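You operate a simulated robot arm through the tools that you are given. There is no shell and no other tool.

Carry out the task below with a simulated robot arm. There is one attempt and no reset: what you move stays moved.

TASK
Let the hot plate cool and rub the glue smear off it.
Fine: switch it off, move its heel lift to the dark board, wait till the red lamp is out, use the felt block and set it back. Set down upright: felt block. What is to be rubbed or washed off counts as gone when no trace of it is left.

The check looks at the end state, three seconds after you hand in, the way a careful person would. Anything else that was tipped, shoved, dropped, spilled or broken makes it a failure.

THE ROBOT
A 7-joint arm with a two-finger parallel gripper, fixed in place. Base frame: the origin is on the floor under the middle of its stand, x ahead of it, y to its left, z up; the work surface is at about z = 860. Readings come in mm, degrees, newtons and seconds.
With the tool pointing down near the work surface it reaches from about 300 to 700 mm from the base axis. Its first joint turns from -66.0 to 66.0 degrees. Payload 1.57 kg.
Tool frame: the origin (TCP) lies between the finger pads and is the grasp point; the fingertips stand 30 mm ahead of it; z points along the fingers, y is the line along which they close. The gripper opens to 110 mm. The fingers are 24 mm wide and 12 mm thick; the gripper's body (48 by 112 mm) begins 78 mm behind the TCP.
Orientation is told as [roll, pitch, yaw] about the base's x, y, z axes, in that order, counted from this pose: with the fingers straight down and closing along the base's y, the tool's x points along the base's -x, its y along +y and its z along -z.

THE INTERFACE
- The arm moves only by the tool send_rows. Its argument "plan" is one flat list of numbers, 7 for each row, row after row: the shift along the tool's x, y, z in cm, then the turn, a rotation vector about the tool's x, y, z in degrees, then the finger opening in cm, from 0 to 11. In form: [dx, dy, dz, wx, wy, wz, claw, dx, dy, dz, wx, wy, wz, claw, ...]. A call has 1 to 20 rows; each row shifts and turns the commanded pose from where the row before left it, along the tool's axes as they then stand. Rows are played at 5 a second. More than 50 mm and 8.6 degrees between two rows, or a gripper value outside its range, and nothing of the call is played. A pose out of reach is approached as far as the arm can. The call stops where the force on the tool passes 40 N (or 10 N more than at its start, if that is more) or the arm is blocked; 0.2 s more then pass. Each finger travels about 108 mm/s and halts on what it meets, pressing with about 38 N; the grip force reading is that of the motor and also rises with nothing between the fingers. The clock runs only during rows and for 0.2 s after the last one: add rows that do not move to give the fingers time. It gives the time, the measured TCP pose, the force on the tool (base axes), the opening and the grip force at its end, in the units of the frame above (readings bear some noise), with the torque about the TCP (base axes, N m) and any sound that the robot's microphone picked up.
- Cameras (640 x 400 px; columns grow to the right, rows downward): "scene" is fixed at [178.8, -403.3, 1407]; the picture's right is [0.64, -0.77, 0.00], its down [-0.43, -0.35, -0.83] and it looks along [0.64, 0.53, -0.55] (base axes); focal length 293 px, centre (320, 200). "wrist" rides on the gripper at [70, 16, -141] in the tool frame; the picture's right is [-0.23, 0.97, 0.00], its down [-0.85, -0.20, -0.48] and it looks along [-0.47, -0.11, 0.88] (tool axes); focal length 222 px, centre (320, 200). There is no depth. A picture from a camera that has moved, and an enlarged one, comes with that camera's place and axes in the base frame and with its lens.
- snapshot(camera): a new picture of that camera. The clock stands still meanwhile.
- inspect(camera, box): a new picture of the part [left, top, right, bottom] of that camera's present view, enlarged. The clock stands still meanwhile.
- finish_job(): hands the job in; it is judged then, once.

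Nothing tells you positions but the pictures and the camera data. Unless the task says otherwise, let go and move clear before handing in.

The tools are called after "Request:" as a command line: name --argument value ..., lists and objects as JSON in quotes. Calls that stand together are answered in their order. send_rows: Moves the arm, as the interface text tells. Its arguments: {"type":"object","properties":{"plan":{"type":"array","items":{"type":"number"}}},"required":["plan"]} The other tools are called the same way: snapshot (camera) takes a picture; inspect (camera, box) takes an enlarged picture of a part of a camera's view; finish_job () hands the job in.

At the start:

```text
clock: 0.0
ee_pos: [417.0, -149.4, 1250.3]
ee_rot: [0.1, 0.0, -0.1]
ft_force: [0.4, -0.2, 0.1]
torque: [0.03, -0.01, 0.03]
gripper_width: 110.1
grip_force: 0.1
```

scene: 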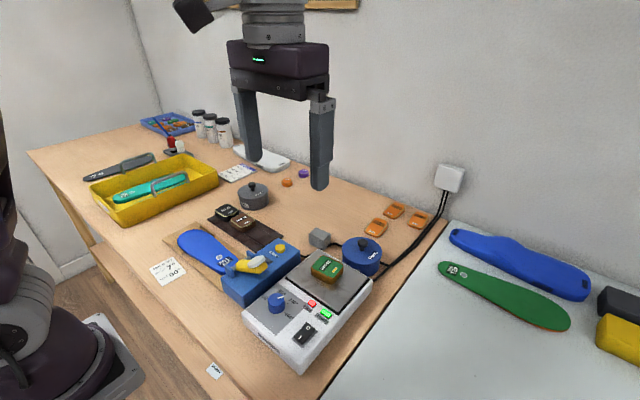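
wrist: 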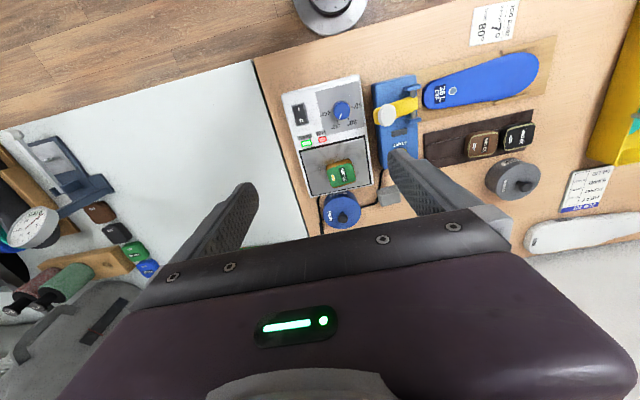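

I see a hot plate with a red and green lamp, a green heel lift on it, a dark board with two heel lifts, and several other items. I'll look closer at each before moving.

Request:
inspect --camera "scene" --box '[220, 220, 400, 380]'

Request:
inspect --camera "scene" --box '[140, 160, 320, 280]'

Request:
inspect --camera "wrist" --box '[270, 60, 420, 240]'

Request:
inspect --camera "wrist" --box '[410, 60, 640, 260]'

Request:
inspect --camera "wrist" --box '[0, 100, 250, 350]'

Request:
inspect --camera "scene" --box '[420, 150, 640, 360]'

```text
2.50 times, centred on (310, 300) of scene
camera zoom: at [178.8, -403.3, 1407.0], right [0.64, -0.77, 0.0], down [-0.43, -0.35, -0.83], along [0.64, 0.53, -0.55], focal length 733 px, centre (345, -50)
```

zoom: 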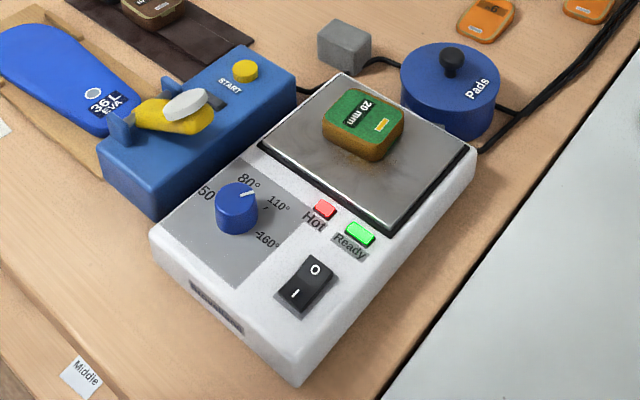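

```text
3.33 times, centred on (230, 220) of scene
camera zoom: at [178.8, -403.3, 1407.0], right [0.64, -0.77, 0.0], down [-0.43, -0.35, -0.83], along [0.64, 0.53, -0.55], focal length 977 px, centre (620, 133)
```

zoom: 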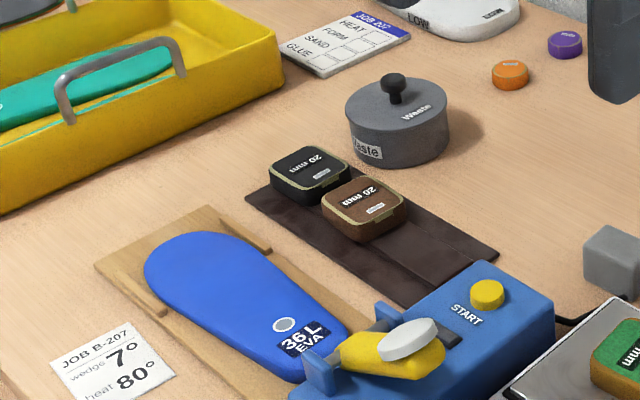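

```text
2.22 times, centred on (345, 150) of wrist
camera zoom: at [346.6, -131.3, 1390.8], right [0.23, 0.97, 0.0], down [0.85, -0.2, 0.48], along [0.47, -0.11, -0.88], focal length 494 px, centre (264, 311)
```

zoom: 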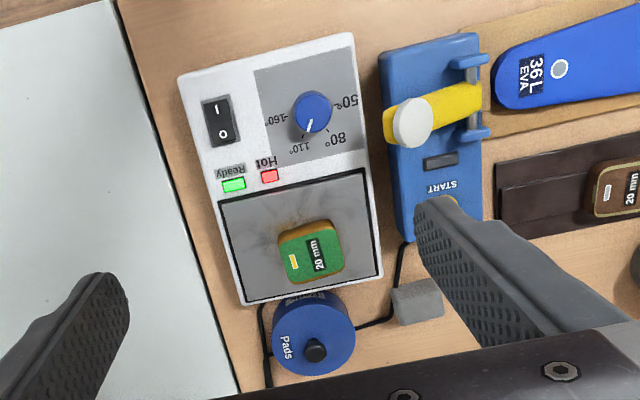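

```text
2.00 times, centred on (525, 160) of wrist
camera zoom: at [346.6, -131.3, 1390.8], right [0.23, 0.97, 0.0], down [0.85, -0.2, 0.48], along [0.47, -0.11, -0.88], focal length 444 px, centre (-90, 280)
```

zoom: 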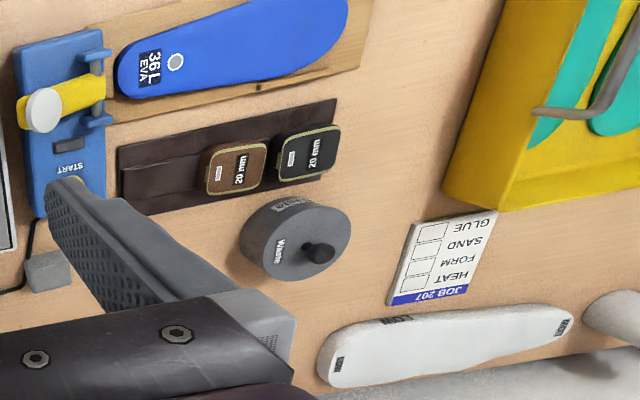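

```text
1.60 times, centred on (125, 225) of wrist
camera zoom: at [346.6, -131.3, 1390.8], right [0.23, 0.97, 0.0], down [0.85, -0.2, 0.48], along [0.47, -0.11, -0.88], focal length 355 px, centre (632, 160)
```

zoom: 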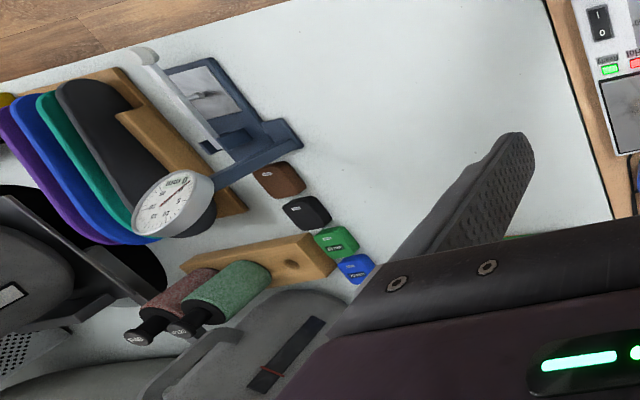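

```text
1.90 times, centred on (530, 255) of scene
camera zoom: at [178.8, -403.3, 1407.0], right [0.64, -0.77, 0.0], down [-0.43, -0.35, -0.83], along [0.64, 0.53, -0.55], focal length 558 px, centre (-80, 95)
```

zoom: 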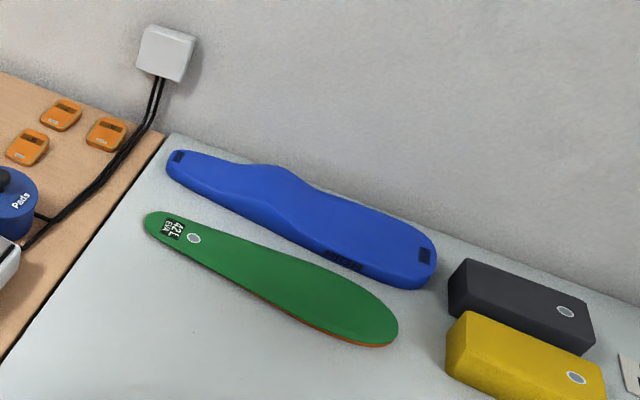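

The green 20 mm lift sits on the hot plate around (535, -127). The rocker switch is near (402, -184), the grey felt block near (625, -25), and the free part of the dark board near (555, 122). I'll go lower for a closer look.

Request:
send_rows --plan '[-0.5, 0, 3, 0, 0, 0, 11, -0.5, 0, 3, 0, 0, 0, 11, -0.5, 0, 3, 0, 0, 0, 11, -0.5, 0, 3, 0, 0, 0, 11, 0, 0, 2, 0, 0, 0, 11]'

Request:
snapshot --camera "wrist"

Request:
inspect --camera "wrist" --box '[220, 0, 420, 125]'

Request:
inspect --camera "wrist" --box '[220, 100, 480, 280]'

```text
clock: 1.2
ee_pos: [437.8, -147.3, 1108.7]
ee_rot: [0.1, -0.1, 0.0]
ft_force: [-0.3, 0.0, -0.9]
torque: [-0.02, 0.02, 0.03]
gripper_width: 110.0
grip_force: 0.1
```

```text
taken
camera wrist: at [367.5, -130.6, 1250.0], right [0.23, 0.97, 0.0], down [0.85, -0.2, 0.48], along [0.47, -0.11, -0.88], focal length 222 px, centre (320, 200)
```

wrist: 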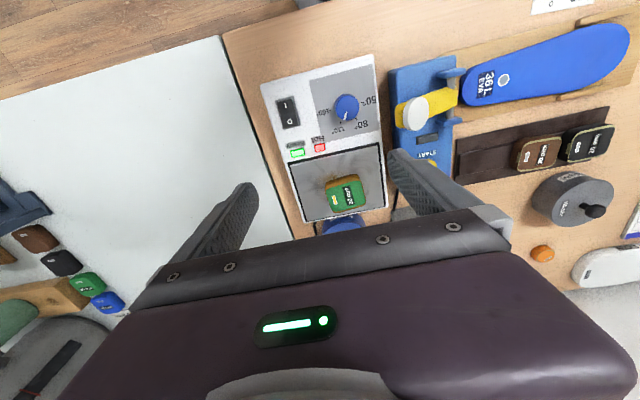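

```text
3.20 times, centred on (320, 62) of wrist
camera zoom: at [367.5, -130.6, 1250.0], right [0.23, 0.97, 0.0], down [0.85, -0.2, 0.48], along [0.47, -0.11, -0.88], focal length 711 px, centre (320, 640)
```

zoom: 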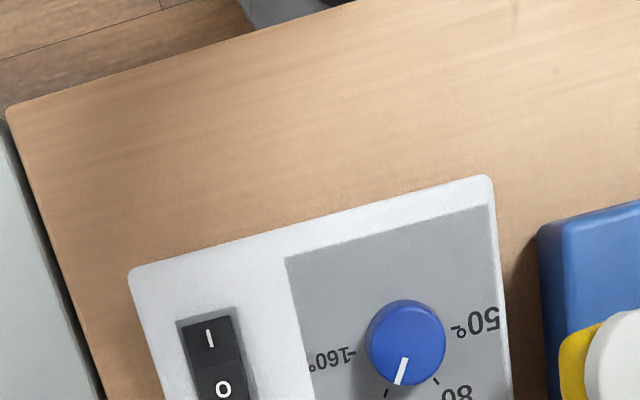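

```text
2.22 times, centred on (350, 190) of wrist
camera zoom: at [367.5, -130.6, 1250.0], right [0.23, 0.97, 0.0], down [0.85, -0.2, 0.48], along [0.47, -0.11, -0.88], focal length 494 px, centre (253, 222)
```

zoom: 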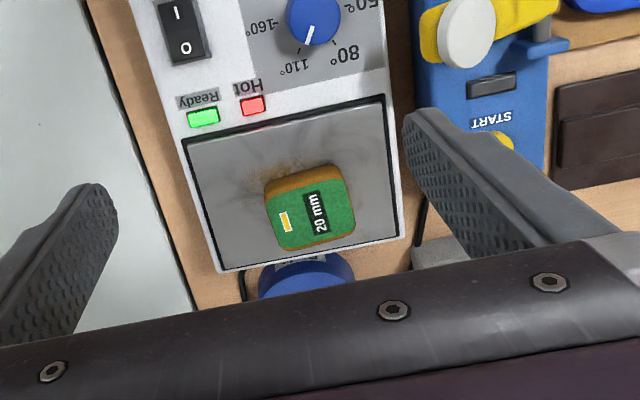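

The rocker is at about (400, -185) with O on the far side, near x = 411. I'll close the fingers and hover above the O side.

Request:
send_rows --plan '[0.65, -0.95, 2.5, 0, 0, 0, 5, 0.65, -0.95, 2.5, 0, 0, 0, 0, 0.65, -0.95, 2.5, 0, 0, 0, 0, 0.6, -0.95, 2.5, 0, 0, 0, 0, 0, 0, 2, 0, 0, 0, 0, 0, 0, 0, 0, 0, 0, 0, 0, 0, 0, 0, 0, 0, 0]'

Request:
inspect --camera "scene" --box '[220, 220, 400, 380]'

Request:
snapshot --camera "wrist"

```text
clock: 2.8
ee_pos: [410.3, -186.2, 989.5]
ee_rot: [0.0, 0.0, 0.0]
ft_force: [-0.6, 0.8, 0.3]
torque: [0.0, 0.0, 0.02]
gripper_width: 0.0
grip_force: 21.1
```

```text
2.50 times, centred on (310, 300) of scene
camera zoom: at [178.8, -403.3, 1407.0], right [0.64, -0.77, 0.0], down [-0.43, -0.35, -0.83], along [0.64, 0.53, -0.55], focal length 733 px, centre (345, -50)
```

zoom: 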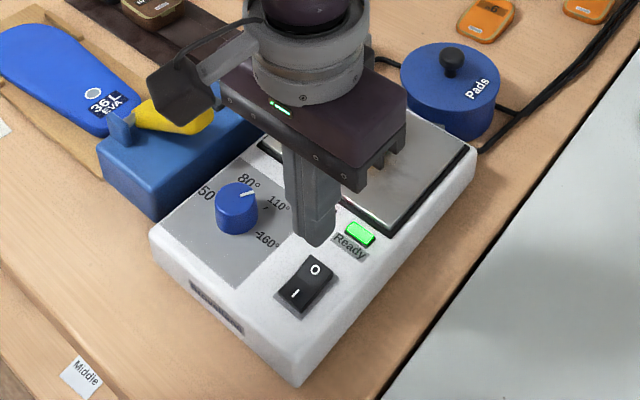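

```text
taken
camera wrist: at [340.7, -169.4, 1130.9], right [0.23, 0.97, 0.0], down [0.85, -0.2, 0.48], along [0.47, -0.11, -0.88], focal length 222 px, centre (320, 200)
```

wrist: 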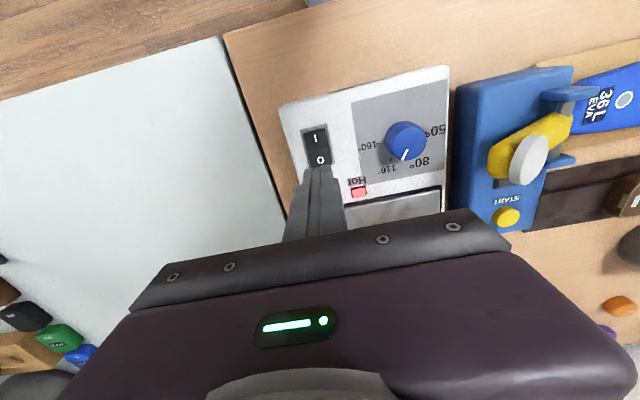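

The closed fingertips are right above the O side. I'll descend slowly until the rocker clicks.

Request:
send_rows --plan '[-0.25, 0, 1.5, 0, 0, 0, 0, 0, 0, 1.2, 0, 0, 0, 0, 0, 0, 0.5, 0, 0, 0, 0, 0, 0, 0.3, 0, 0, 0, 0, 0, 0, 0.2, 0, 0, 0, 0, 0, 0, 0.2, 0, 0, 0, 0, 0, 0, 0.2, 0, 0, 0, 0]'

Request:
inspect --camera "scene" --box '[220, 220, 400, 380]'

```text
clock: 4.4
ee_pos: [414.3, -185.2, 948.3]
ee_rot: [0.0, -0.1, 0.0]
ft_force: [0.7, 0.9, 1.0]
torque: [0.01, -0.03, -0.01]
gripper_width: 0.1
grip_force: 21.5
```

```text
2.50 times, centred on (310, 300) of scene
camera zoom: at [178.8, -403.3, 1407.0], right [0.64, -0.77, 0.0], down [-0.43, -0.35, -0.83], along [0.64, 0.53, -0.55], focal length 733 px, centre (345, -50)
```

zoom: 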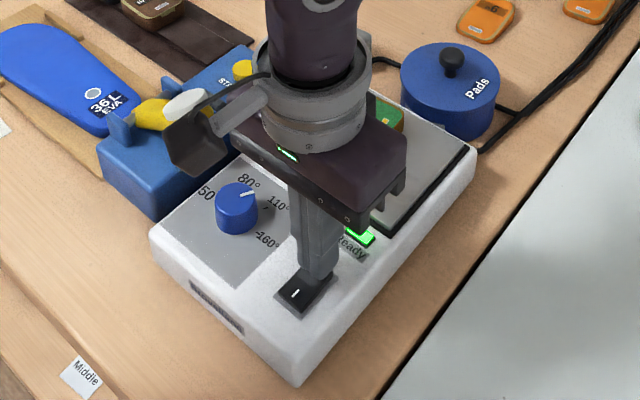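

The tips are right at the rocker with almost no force yet. I'll continue down in small steps.

Request:
send_rows --plan '[0, 0, 0.15, 0, 0, 0, 0, 0, 0, 0.15, 0, 0, 0, 0, 0, 0, 0.15, 0, 0, 0, 0, 0, 0, 0.15, 0, 0, 0, 0]'

```text
clock: 5.3
ee_pos: [413.8, -183.8, 945.4]
ee_rot: [-0.1, -0.3, 0.1]
ft_force: [-1.6, 0.6, 9.4]
torque: [0.06, 0.16, -0.02]
gripper_width: 0.1
grip_force: 21.2
stopped in row 4: the force on the tool passed its limit at 45 N (the readings are from after the stop); the commanded pose is now the measured one
```

The force peaked at 45 N and the arm stopped. I'll back off and check whether the rocker flipped.

Request:
send_rows --plan '[0, 0, -1, 0, 0, 0, 0, 0, 0, -1.5, 0, 0, 0, 0, 1.5, 0, -2.5, 0, 0, 0, 0, 1.5, 0, -3, 0, 0, 0, 0]'

Request:
inspect --camera "scene" --box '[260, 270, 360, 370]'

Request:
snapshot --camera "wrist"

```text
clock: 6.3
ee_pos: [384.5, -185.3, 1025.6]
ee_rot: [0.0, -0.2, 0.1]
ft_force: [0.5, 0.8, 0.0]
torque: [-0.01, -0.05, 0.04]
gripper_width: 0.0
grip_force: 21.4
```

```text
4.00 times, centred on (310, 320) of scene
camera zoom: at [178.8, -403.3, 1407.0], right [0.64, -0.77, 0.0], down [-0.43, -0.35, -0.83], along [0.64, 0.53, -0.55], focal length 1173 px, centre (360, -280)
```

zoom: 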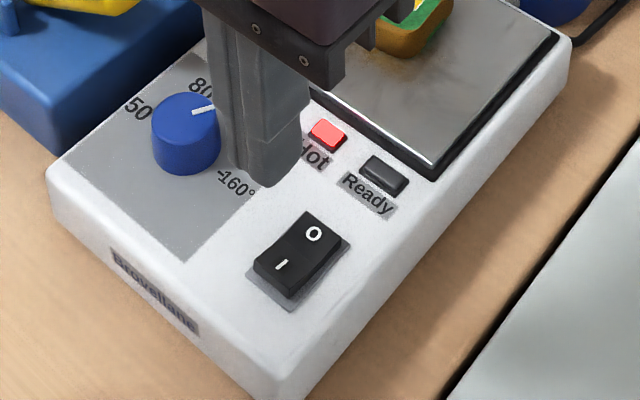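

```text
taken
camera wrist: at [313.5, -169.4, 1166.0], right [0.23, 0.97, 0.0], down [0.85, -0.2, 0.48], along [0.47, -0.11, -0.88], focal length 222 px, centre (320, 200)
```

wrist: 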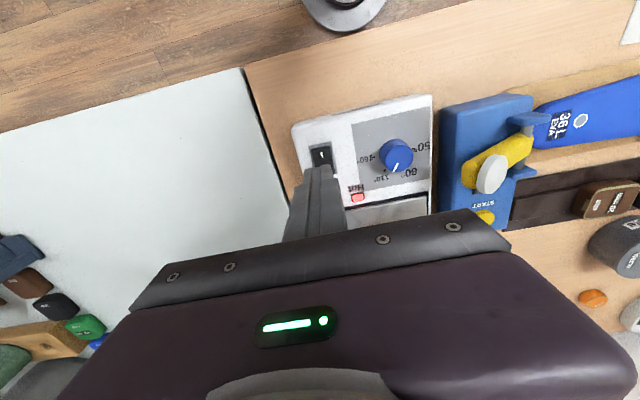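

The Ready lamp is out and the rocker is on O, so the plate is off; the Hot lamp is still red. Next I'll open the gripper and look at the green lift from close by.

Request:
send_rows --plan '[-2, 1.1, -1.2, 0, 0, 0, 3, -2, 1.1, -1.2, 0, 0, 0, 7, -2, 1.1, -1.1, 0, 0, 0, 11, -2, 1.1, 0, 0, 0, 0, 11, -1.5, 1.1, 0, 0, 0, 0, 11]'

Request:
snapshot --camera "wrist"

Request:
inspect --camera "wrist" --box '[220, 60, 420, 220]'

Request:
inspect --camera "wrist" --box '[400, 30, 640, 200]'

```text
clock: 7.5
ee_pos: [478.2, -130.1, 1059.4]
ee_rot: [-0.1, -0.1, 0.2]
ft_force: [-0.7, -0.3, 0.6]
torque: [-0.02, 0.01, -0.04]
gripper_width: 110.1
grip_force: 0.0
```

```text
taken
camera wrist: at [408.3, -114.0, 1201.7], right [0.23, 0.97, 0.0], down [0.85, -0.2, 0.48], along [0.47, -0.11, -0.88], focal length 222 px, centre (320, 200)
```

wrist: 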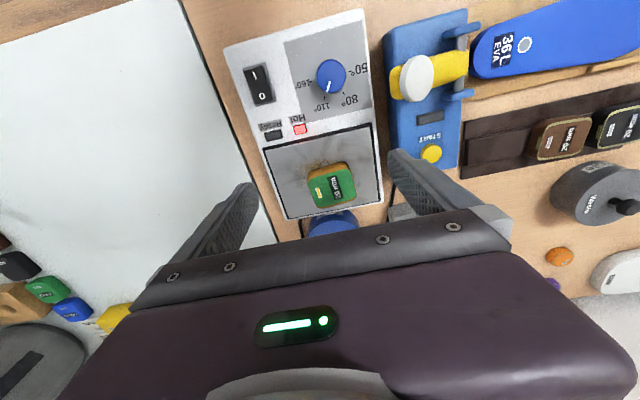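

```text
2.50 times, centred on (320, 140) of wrist
camera zoom: at [408.3, -114.0, 1201.7], right [0.23, 0.97, 0.0], down [0.85, -0.2, 0.48], along [0.47, -0.11, -0.88], focal length 555 px, centre (320, 350)
```

zoom: 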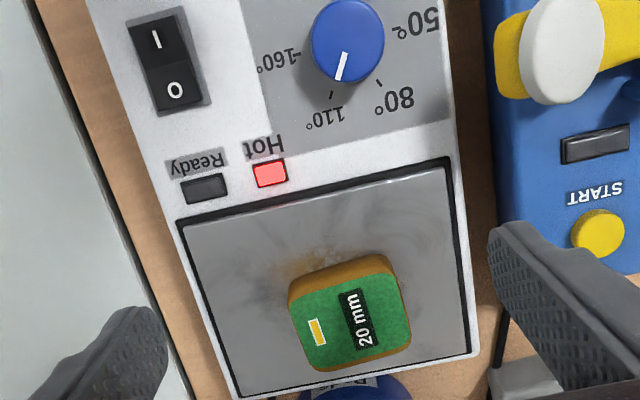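

```text
2.35 times, centred on (520, 115) of wrist
camera zoom: at [408.3, -114.0, 1201.7], right [0.23, 0.97, 0.0], down [0.85, -0.2, 0.48], along [0.47, -0.11, -0.88], focal length 523 px, centre (-151, 400)
```

zoom: 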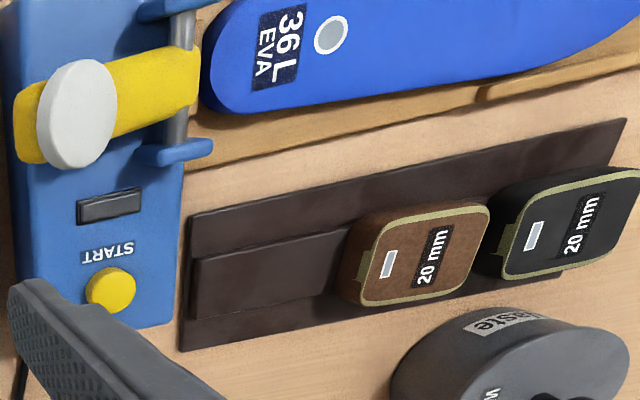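

The lift's centre is about (541.7, -127.3), 44 x 55 mm, turned roughly 4° counterclockwise, and a brown smear shows beside and under it. I'll move above it and turn the gripper by -86° so it closes along the short side and won't foul the brown lift on the board.

Request:
send_rows --plan '[-3.2, 0.15, 0, 0, 0, 0, 9, -3.2, 0.15, 0, 0, 0, 0, 8, 0, 0, 0, 0, 0, 8.6, 8, 0, 0, 0, 0, 0, 8.6, 8, 0, 0, 0, 0, 0, 8.6, 8, 0, 0, 0, 0, 0, 8.6, 8, 0, 0, 0, 0, 0, 8.6, 8, 0, 0, 0, 0, 0, 8.6, 8, 0, 0, 0, 0, 0, 8.6, 8, 0, 0, 0, 0, 0, 8.6, 8, 0, 0, 0, 0, 0, 8.6, 8, 0, 0, 0, 0, 0, 8.6, 8, 0, 0, 0, 0, 0, 0, 8]'

Request:
snapshot --camera "wrist"

Request:
snapshot --camera "scene"

```text
clock: 10.3
ee_pos: [540.9, -127.1, 1059.0]
ee_rot: [0.2, -0.1, -86.0]
ft_force: [0.1, -0.3, 0.6]
torque: [0.01, -0.02, -0.01]
gripper_width: 80.1
grip_force: 0.0
```

```text
taken
camera wrist: at [552.8, -56.1, 1201.5], right [0.99, -0.16, 0.0], down [-0.14, -0.87, 0.48], along [-0.07, -0.47, -0.88], focal length 222 px, centre (320, 200)
```

wrist: 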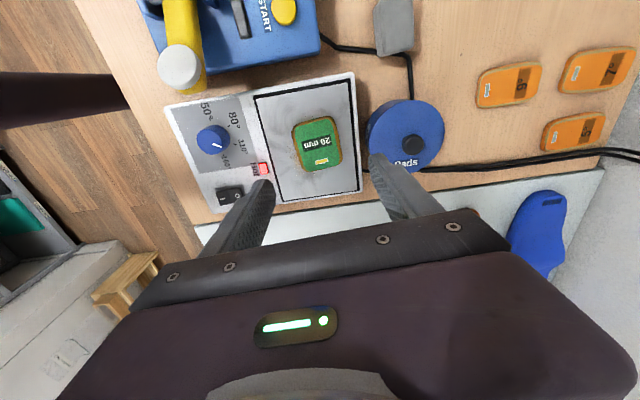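

```text
taken
```

scene: 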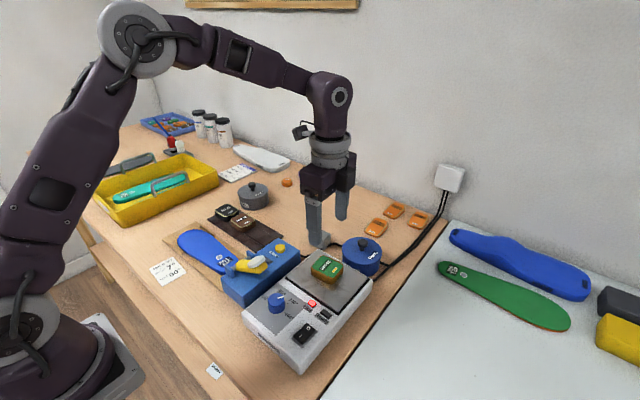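

Request:
inspect --camera "wrist" --box '[240, 60, 400, 200]'

Request:
inspect --camera "wrist" --box '[320, 0, 480, 100]'

Request:
inspect --camera "scene" --box '[280, 210, 400, 310]'

```text
2.86 times, centred on (320, 130) of wrist
camera zoom: at [552.8, -56.1, 1201.5], right [0.99, -0.16, 0.0], down [-0.14, -0.87, 0.48], along [-0.07, -0.47, -0.88], focal length 635 px, centre (320, 400)
```

zoom: 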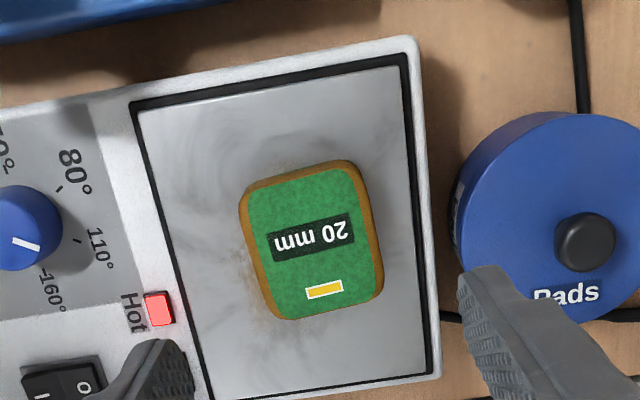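

```text
4.00 times, centred on (400, 50) of wrist
camera zoom: at [552.8, -56.1, 1201.5], right [0.99, -0.16, 0.0], down [-0.14, -0.87, 0.48], along [-0.07, -0.47, -0.88], focal length 888 px, centre (0, 800)
```

zoom: 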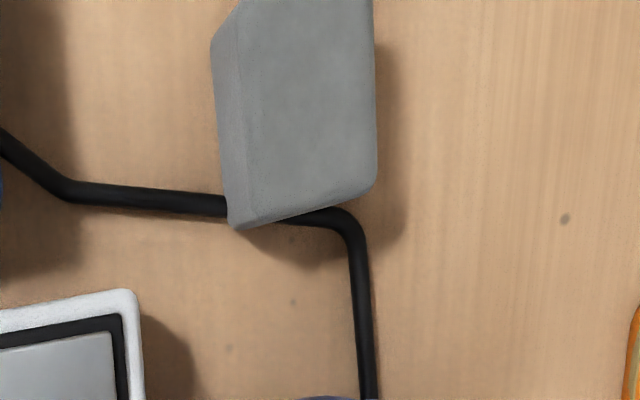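

```text
4.00 times, centred on (340, 260) of scene
camera zoom: at [178.8, -403.3, 1407.0], right [0.64, -0.77, 0.0], down [-0.43, -0.35, -0.83], along [0.64, 0.53, -0.55], focal length 1173 px, centre (240, -40)
```

zoom: 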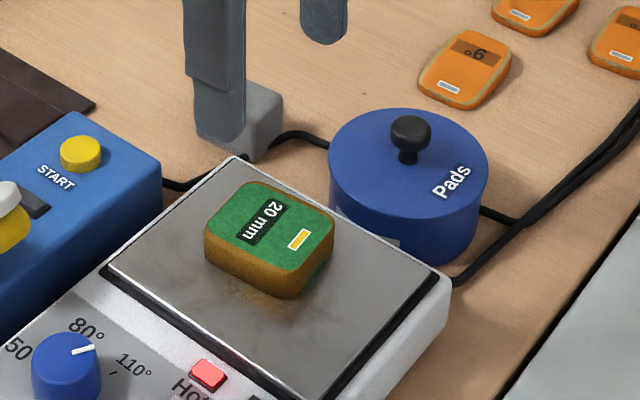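

The gripper is aligned over the lift and the Pads pot edge is near x = 600, so I'll narrow the opening to 66 mm and descend.

Request:
send_rows --plan '[0, 0, 0, 0, 0, 0, 6.6, 0, 0, 2.2, 0, 0, 0, 6.6, 0, 0, 2.2, 0, 0, 0, 6.6, 0, 0, 2.2, 0, 0, 0, 6.6, 0, 0, 1.6, 0, 0, 0, 6.6]'

Request:
snapshot --camera "wrist"

Request:
inspect --camera "scene" --box '[280, 210, 400, 310]'

```text
clock: 11.5
ee_pos: [541.1, -127.5, 978.2]
ee_rot: [0.2, -0.1, -86.0]
ft_force: [-0.5, 0.6, -0.4]
torque: [-0.05, 0.01, -0.02]
gripper_width: 66.0
grip_force: 0.1
```

```text
taken
camera wrist: at [552.9, -56.3, 1120.1], right [0.99, -0.16, 0.0], down [-0.14, -0.87, 0.48], along [-0.07, -0.47, -0.88], focal length 222 px, centre (320, 200)
```

wrist: 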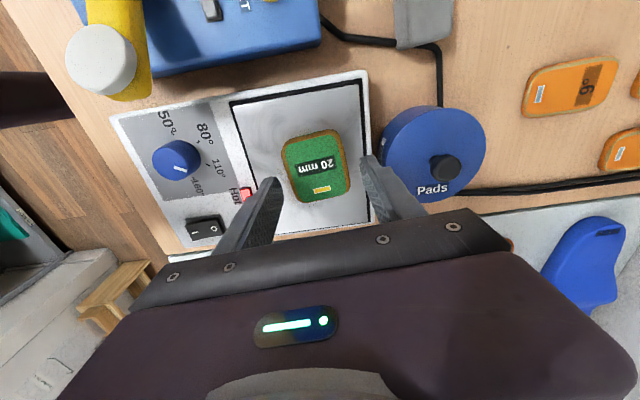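

```text
4.00 times, centred on (340, 260) of scene
camera zoom: at [178.8, -403.3, 1407.0], right [0.64, -0.77, 0.0], down [-0.43, -0.35, -0.83], along [0.64, 0.53, -0.55], focal length 1173 px, centre (240, -40)
```

zoom: 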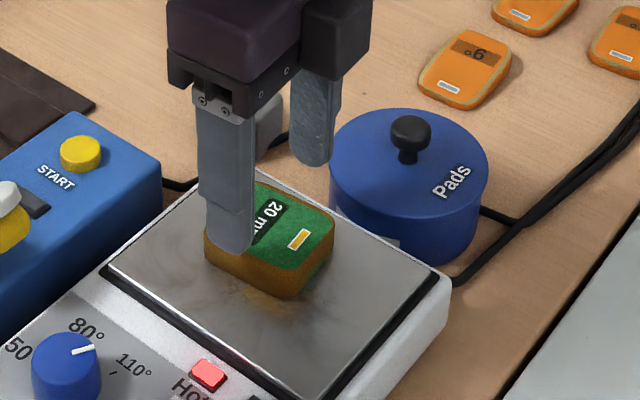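

The fingers straddle the lift well, with clearance to the pot. Now the final descent to just above the plate.

Request:
send_rows --plan '[0.1, -0.15, 1.0, 0, 0, 0, 6.6, 0, 0, 1.0, 0, 0, 0, 6.6, 0, 0, 0.5, 0, 0, 0, 6.6, 0, 0, 0.3, 0, 0, 0, 6.6, 0, 0, 0.2, 0, 0, 0, 6.6]'

Request:
inspect --camera "scene" --box '[290, 230, 390, 310]'

Request:
inspect --camera "wrist" --box '[220, 80, 440, 260]'

```text
clock: 12.7
ee_pos: [540.4, -126.4, 949.1]
ee_rot: [0.2, -0.1, -85.9]
ft_force: [0.1, -0.3, 0.6]
torque: [0.01, 0.02, 0.04]
gripper_width: 66.0
grip_force: 0.0
```

```text
5.00 times, centred on (340, 270) of scene
camera zoom: at [178.8, -403.3, 1407.0], right [0.64, -0.77, 0.0], down [-0.43, -0.35, -0.83], along [0.64, 0.53, -0.55], focal length 1466 px, centre (220, -150)
```

zoom: 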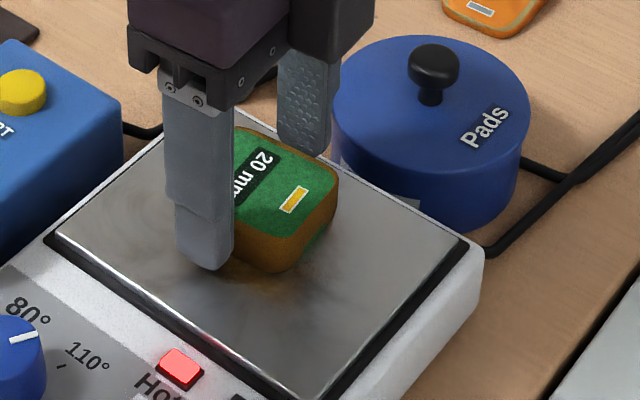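

```text
2.22 times, centred on (330, 170) of wrist
camera zoom: at [551.1, -55.9, 1090.6], right [0.99, -0.16, 0.0], down [-0.14, -0.87, 0.48], along [-0.07, -0.47, -0.88], focal length 494 px, centre (298, 267)
```

zoom: 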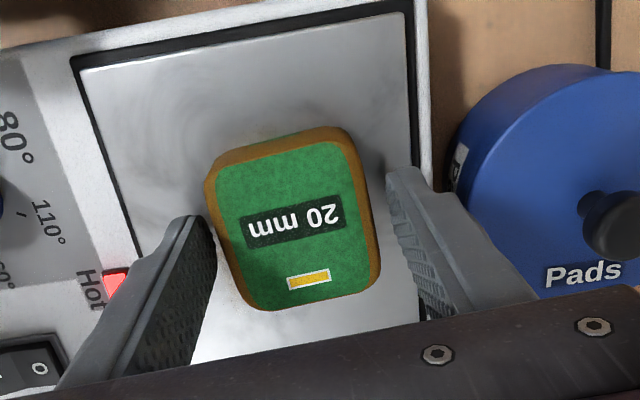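

The fingertips are a few mm above the plate; I'll centre by 2.5 mm, go 2 mm lower and close on the lift.

Request:
send_rows --plan '[0, -0.25, 0, 0, 0, 0, 6.6, 0, 0, 0.2, 0, 0, 0, 6.6, 0, 0, 0, 0, 0, 0, 5, 0, 0, 0, 0, 0, 0, 3.8, 0, 0, 0, 0, 0, 0, 3.8, 0, 0, 0, 0, 0, 0, 3.8]'

Request:
inspect --camera "wrist" --box '[220, 80, 440, 260]'

```text
clock: 14.1
ee_pos: [538.2, -126.1, 946.8]
ee_rot: [0.1, -0.1, -86.0]
ft_force: [-0.3, -0.4, 0.3]
torque: [0.03, 0.04, -0.01]
gripper_width: 51.1
grip_force: 38.1
```

```text
2.22 times, centred on (330, 170) of wrist
camera zoom: at [549.0, -55.7, 1088.2], right [0.99, -0.16, 0.0], down [-0.14, -0.87, 0.48], along [-0.07, -0.47, -0.88], focal length 494 px, centre (298, 267)
```

zoom: 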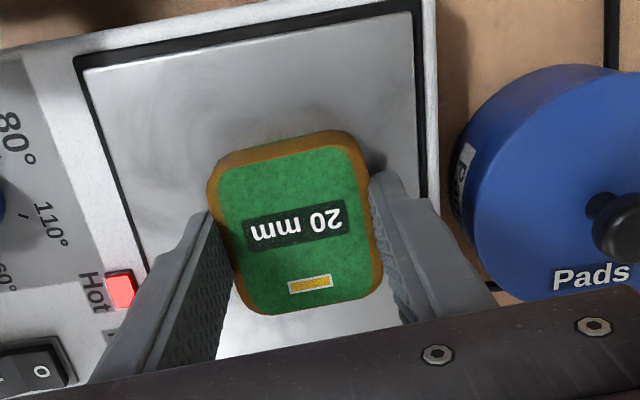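

It's gripped at 51 mm with 38 N. I'll lift it straight up.

Request:
send_rows --plan '[0, 0, -0.5, 0, 0, 0, 3.8, 0, 0, -1, 0, 0, 0, 3.8, 0, 0, -2, 0, 0, 0, 3.8, 0, 0, -3, 0, 0, 0, 3.8, 0, 0, -3, 0, 0, 0, 3.8, 0, 0, -2.5, 0, 0, 0, 3.8]'

Request:
snapshot --camera "wrist"

Request:
inspect --camera "scene" --box '[240, 160, 420, 320]'

```text
clock: 15.5
ee_pos: [537.0, -126.5, 1067.5]
ee_rot: [0.2, -0.1, -85.9]
ft_force: [-0.1, 0.4, -0.5]
torque: [-0.03, -0.02, -0.03]
gripper_width: 51.4
grip_force: 37.9
```

```text
taken
camera wrist: at [548.9, -55.5, 1209.7], right [0.99, -0.16, 0.0], down [-0.14, -0.87, 0.48], along [-0.07, -0.47, -0.88], focal length 222 px, centre (320, 200)
```

wrist: 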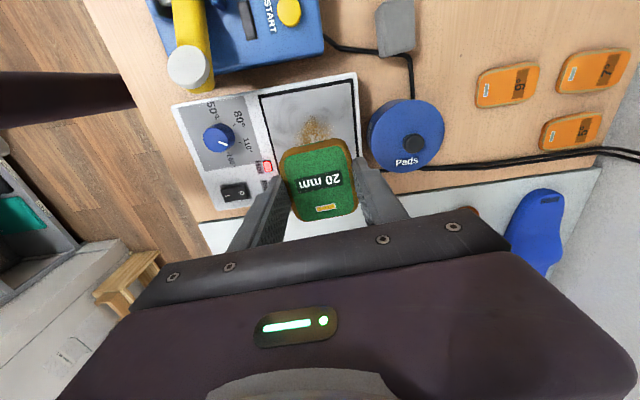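

```text
2.50 times, centred on (330, 240) of scene
camera zoom: at [178.8, -403.3, 1407.0], right [0.64, -0.77, 0.0], down [-0.43, -0.35, -0.83], along [0.64, 0.53, -0.55], focal length 733 px, centre (295, 100)
```

zoom: 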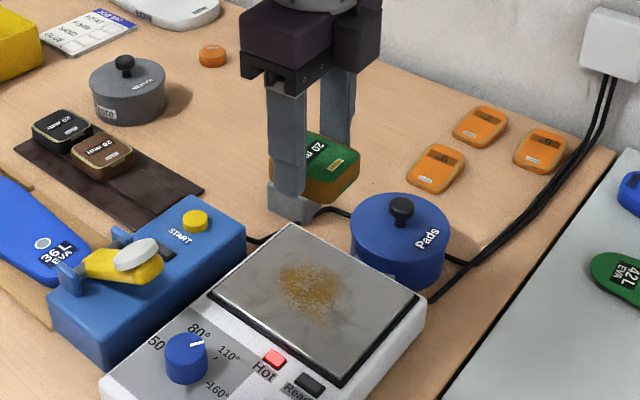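

The lift is held and the brown glue smear is now visible in the middle of the plate. I'll carry the lift over toward the dark board at height.

Request:
send_rows --plan '[2, 0.23, 0, 0, 0, 0, 3.8, 3, 0.34, 0, 0, 0, 0, 3.8, 3.5, 0.4, 0, 0, 0, 0, 3.8, 3.5, 0.4, 0, 0, 0, 0, 3.8, 3.5, 0.4, 0, 0, 0, 0, 3.8, 3.5, 0.4, 0, 0, 0, 0, 3.8, 2.4, 0.3, 0, 0, 0, 0, 3.8, 1, 0.1, 0, 0, 0, 0, 3.8]'

Request:
snapshot --camera "wrist"

Request:
inspect --camera "scene" --box '[160, 140, 340, 300]'

```text
clock: 17.3
ee_pos: [548.3, 101.3, 1066.3]
ee_rot: [0.3, -0.1, -86.0]
ft_force: [0.3, 0.0, 0.6]
torque: [-0.03, 0.0, -0.02]
gripper_width: 51.5
grip_force: 38.1
```

```text
taken
camera wrist: at [558.9, 170.8, 1207.4], right [0.99, -0.16, 0.0], down [-0.14, -0.87, 0.48], along [-0.07, -0.47, -0.88], focal length 222 px, centre (320, 200)
```

wrist: 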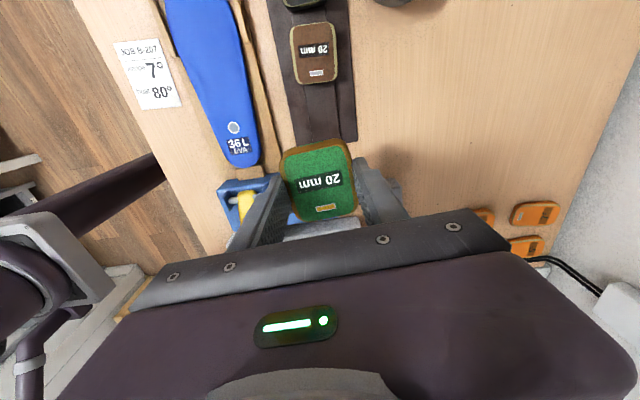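

```text
2.50 times, centred on (250, 220) of scene
camera zoom: at [178.8, -403.3, 1407.0], right [0.64, -0.77, 0.0], down [-0.43, -0.35, -0.83], along [0.64, 0.53, -0.55], focal length 733 px, centre (495, 150)
```

zoom: 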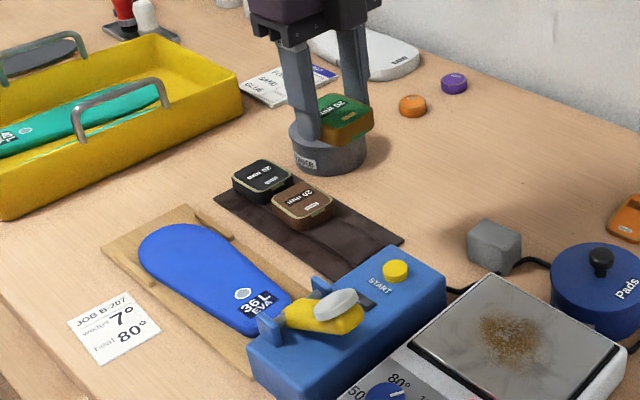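

Request:
inspect --camera "wrist" --box '[220, 0, 420, 160]'

Request:
inspect --camera "scene" --box '[200, 190, 300, 270]'

```text
2.50 times, centred on (320, 80) of wrist
camera zoom: at [558.9, 170.8, 1207.4], right [0.99, -0.16, 0.0], down [-0.14, -0.87, 0.48], along [-0.07, -0.47, -0.88], focal length 555 px, centre (320, 500)
```

zoom: 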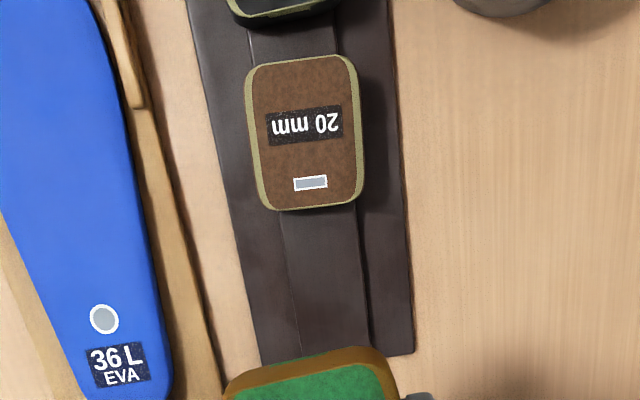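

```text
5.00 times, centred on (250, 230) of scene
camera zoom: at [178.8, -403.3, 1407.0], right [0.64, -0.77, 0.0], down [-0.43, -0.35, -0.83], along [0.64, 0.53, -0.55], focal length 1466 px, centre (670, 50)
```

zoom: 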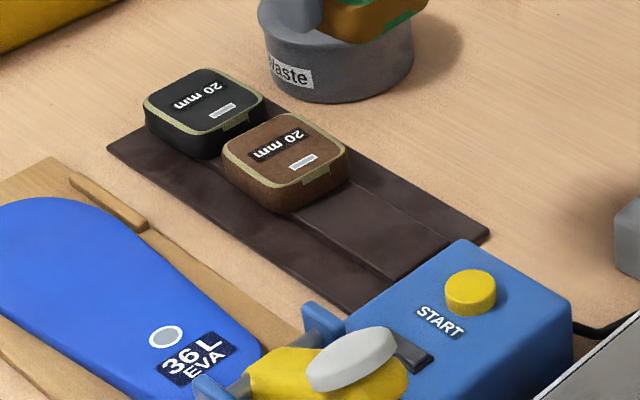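

The free stretch of the board runs from about y = 82 to 166 at x = 506–602, so I'll place the lift at (555, 122). Moving there and descending to about 15 mm above the board.

Request:
send_rows --plan '[1.0, 0.4, 0, 0, 0, 0, 3.8, 1.02, 0.41, 0, 0, 0, 0, 3.8, 0, 0, 3, 0, 0, 0, 3.8, 0, 0, 3.5, 0, 0, 0, 3.8, 0, 0, 3.5, 0, 0, 0, 3.8, 0, 0, 2.5, 0, 0, 0, 3.8, 0, 0, 1.2, 0, 0, 0, 3.8, 0, 0, 0, 0, 0, 0, 3.8]'

Request:
snapshot --camera "wrist"

Request:
inspect --camera "scene" --box '[190, 170, 310, 270]'

```text
clock: 19.1
ee_pos: [554.5, 119.5, 927.3]
ee_rot: [0.2, -0.1, -85.9]
ft_force: [0.1, -0.5, 0.0]
torque: [-0.01, -0.01, -0.02]
gripper_width: 51.2
grip_force: 38.1
```

```text
taken
camera wrist: at [564.8, 190.8, 1069.5], right [0.99, -0.16, 0.0], down [-0.14, -0.87, 0.48], along [-0.07, -0.47, -0.88], focal length 222 px, centre (320, 200)
```

wrist: 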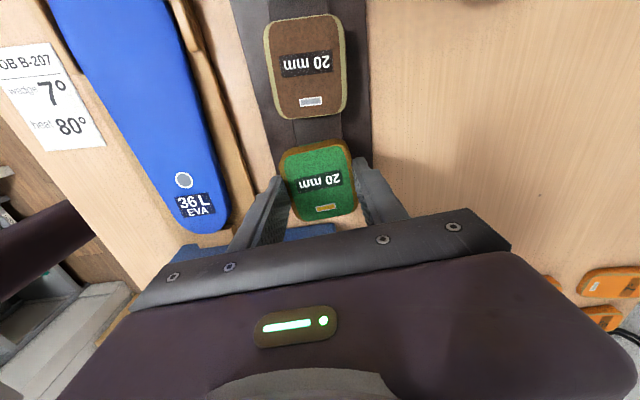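

```text
4.00 times, centred on (250, 220) of scene
camera zoom: at [178.8, -403.3, 1407.0], right [0.64, -0.77, 0.0], down [-0.43, -0.35, -0.83], along [0.64, 0.53, -0.55], focal length 1173 px, centre (600, 120)
```

zoom: 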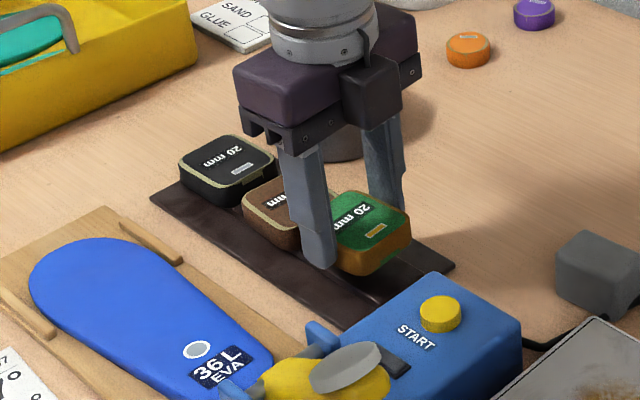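

The lift is lined up over the free part of the board. I'll descend carefully until it touches.

Request:
send_rows --plan '[0, 0, 0.8, 0, 0, 0, 3.8, 0, 0, 0.5, 0, 0, 0, 3.8, 0, 0, 0.3, 0, 0, 0, 3.8, 0, 0, 0.2, 0, 0, 0, 3.8]'

Request:
inspect --camera "scene" --box '[230, 200, 310, 260]'

```text
clock: 20.1
ee_pos: [555.9, 118.9, 911.3]
ee_rot: [0.2, -0.1, -86.0]
ft_force: [0.0, -0.7, -0.5]
torque: [-0.02, 0.03, -0.03]
gripper_width: 51.7
grip_force: 38.1
```

```text
6.67 times, centred on (270, 230) of scene
camera zoom: at [178.8, -403.3, 1407.0], right [0.64, -0.77, 0.0], down [-0.43, -0.35, -0.83], along [0.64, 0.53, -0.55], focal length 1955 px, centre (653, 0)
```

zoom: 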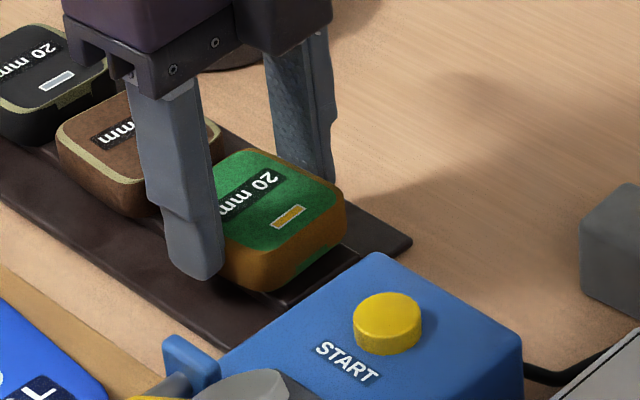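

Request:
send_rows --plan '[0, 0, 0.2, 0, 0, 0, 3.8, 0, 0, 0.2, 0, 0, 0, 3.8, 0, 0, 0.15, 0, 0, 0, 3.8]'

Request:
inspect --camera "scene" --box '[230, 200, 310, 260]'

```text
clock: 20.9
ee_pos: [556.5, 119.3, 905.8]
ee_rot: [0.4, -0.1, -85.8]
ft_force: [-0.4, -1.1, 15.3]
torque: [0.27, 0.35, 0.06]
gripper_width: 51.5
grip_force: 38.1
```

```text
6.67 times, centred on (270, 230) of scene
camera zoom: at [178.5, -403.5, 1407.0], right [0.64, -0.77, 0.0], down [-0.43, -0.35, -0.83], along [0.64, 0.53, -0.55], focal length 1955 px, centre (653, 0)
```

zoom: 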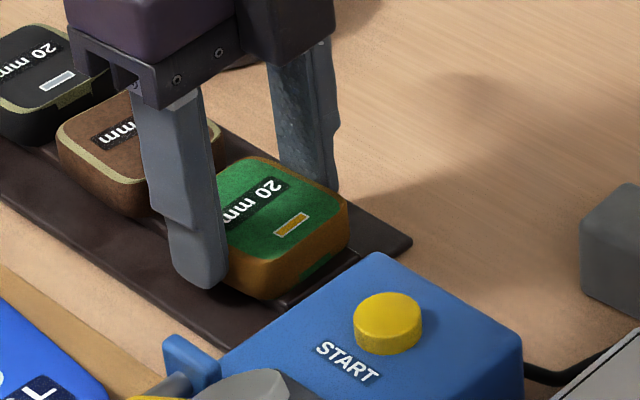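

Contact at about 15 N: the lift is sitting on the board. I'll relieve the load a little, open, and retreat upward.

Request:
send_rows --plan '[0, 0, -0.1, 0, 0, 0, 3.8, 0, 0, 0, 0, 0, 0, 5.4, 0, 0, 0, 0, 0, 0, 6.2, 0, 0, 0, 0, 0, 0, 6.4, 0, 0, -0.5, 0, 0, 0, 6.4, 0, 0, -1.5, 0, 0, 0, 6.4, 0, 0, -3, 0, 0, 0, 6.4, 0, 0, -3, 0, 0, 0, 6.4]'

Request:
snapshot --camera "wrist"

Request:
inspect --camera "scene" --box '[190, 170, 310, 270]'

```text
clock: 22.7
ee_pos: [555.1, 119.7, 986.7]
ee_rot: [0.3, 0.0, -86.0]
ft_force: [0.2, -0.4, 0.5]
torque: [0.0, 0.01, -0.01]
gripper_width: 64.0
grip_force: 0.0
```

```text
taken
camera wrist: at [565.8, 189.7, 1127.5], right [0.99, -0.16, 0.0], down [-0.14, -0.87, 0.48], along [-0.07, -0.47, -0.88], focal length 222 px, centre (320, 200)
```

wrist: 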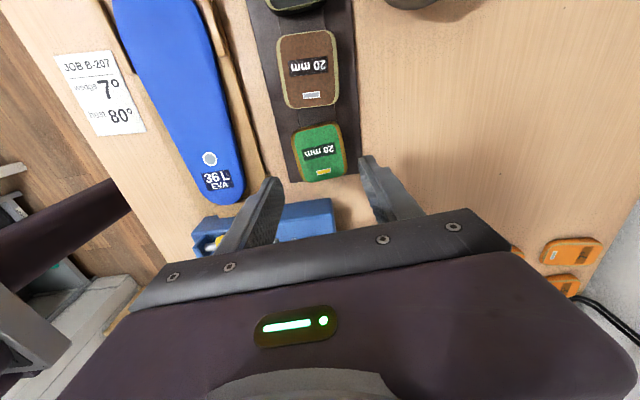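

```text
4.00 times, centred on (250, 220) of scene
camera zoom: at [178.8, -403.4, 1407.0], right [0.64, -0.77, 0.0], down [-0.43, -0.35, -0.83], along [0.64, 0.53, -0.55], focal length 1173 px, centre (600, 120)
```

zoom: 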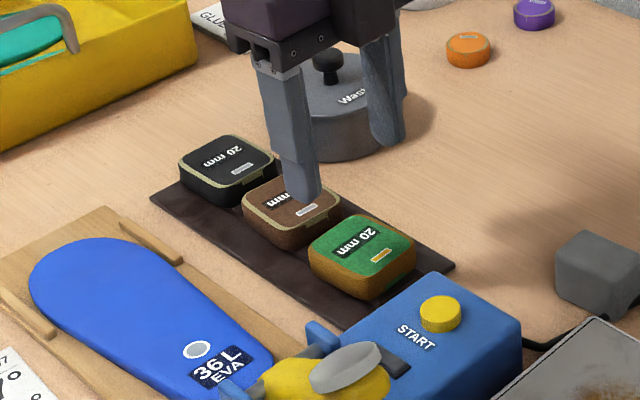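

Request:
inspect --camera "wrist" --box '[240, 80, 420, 220]'

Request:
inspect --camera "scene" --box '[250, 210, 320, 260]'

Request:
inspect --camera "scene" --box '[280, 220, 400, 340]'

```text
2.86 times, centred on (330, 150) of wrist
camera zoom: at [565.8, 189.7, 1127.5], right [0.99, -0.16, 0.0], down [-0.14, -0.87, 0.48], along [-0.07, -0.47, -0.88], focal length 635 px, centre (291, 343)
```

zoom: 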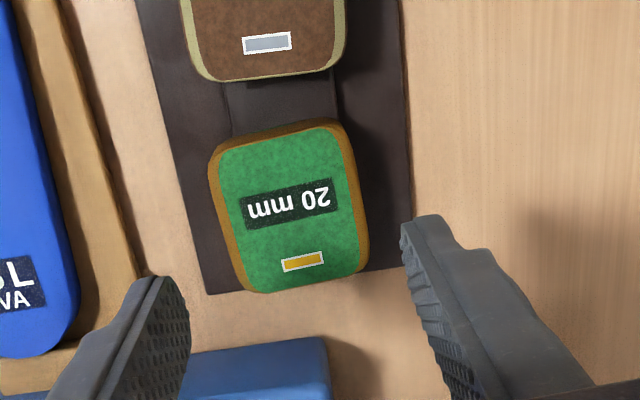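

```text
8.00 times, centred on (285, 235) of scene
camera zoom: at [178.8, -403.4, 1407.0], right [0.64, -0.77, 0.0], down [-0.43, -0.35, -0.83], along [0.64, 0.53, -0.55], focal length 2346 px, centre (600, -80)
```

zoom: 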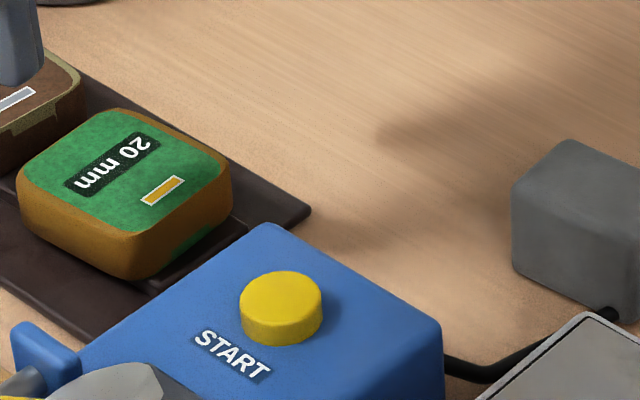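

```text
3.33 times, centred on (340, 280) of scene
camera zoom: at [178.8, -403.4, 1407.0], right [0.64, -0.77, 0.0], down [-0.43, -0.35, -0.83], along [0.64, 0.53, -0.55], focal length 977 px, centre (253, -67)
```

zoom: 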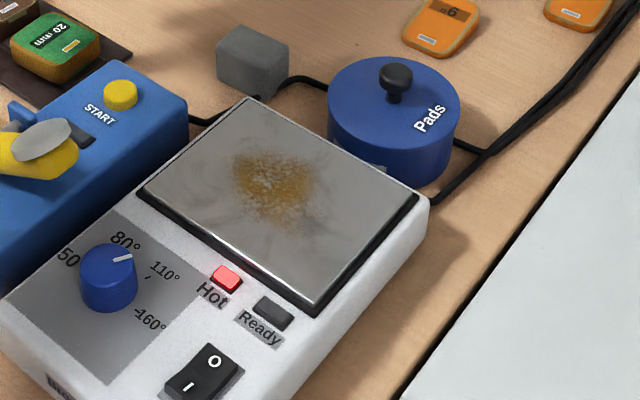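

The green lift sits flat on the dark board. The Hot lamp is still red, so meanwhile I'll study the felt block.

Request:
inspect --camera "scene" --box '[296, 220, 344, 256]'

Request:
send_rows --plan '[-3, -0.3, -1.5, 0, 0, 0, 7, -3.5, -0.3, -1.5, 0, 0, 0, 8, -3.5, 0, 0, 0, 0, 0, 8, -2, 0, 0, 0, 0, 0, 8, 0, 0, 0, 0, 0, 0, 8]'

Request:
snapshot --camera "wrist"

Request:
snapshot --camera "scene"

```text
11.11 times, centred on (320, 238) of scene
camera zoom: at [178.8, -403.4, 1407.0], right [0.64, -0.77, 0.0], down [-0.43, -0.35, -0.83], along [0.64, 0.53, -0.55], focal length 3258 px, centre (320, -222)
```

zoom: 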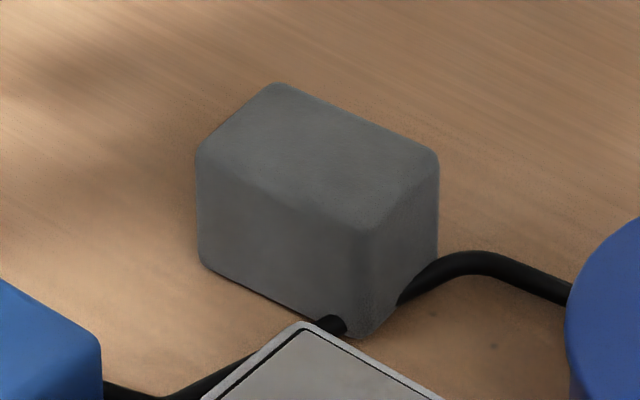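

```text
clock: 23.9
ee_pos: [558.8, -2.1, 1018.1]
ee_rot: [0.2, -0.1, -85.9]
ft_force: [0.2, 0.1, 0.2]
torque: [-0.02, 0.04, 0.01]
gripper_width: 80.2
grip_force: 0.1
```

```text
taken
camera wrist: at [569.2, 69.0, 1158.8], right [0.99, -0.16, 0.0], down [-0.14, -0.87, 0.48], along [-0.07, -0.47, -0.88], focal length 222 px, centre (320, 200)
```

wrist: 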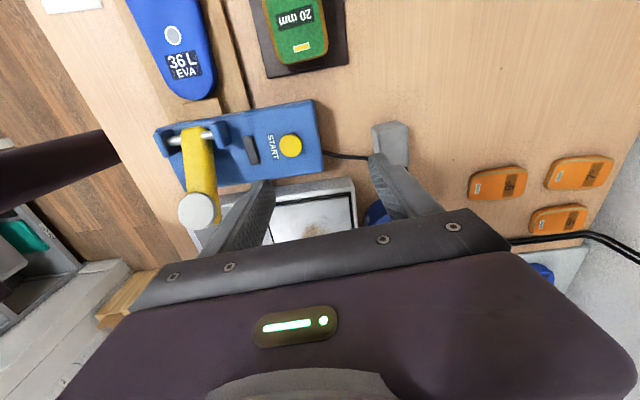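

```text
taken
```

scene: 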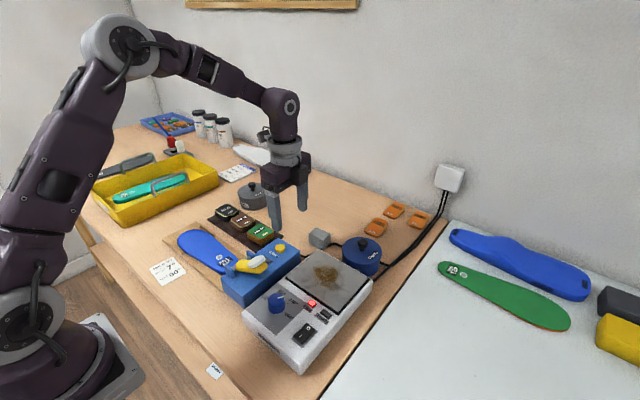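

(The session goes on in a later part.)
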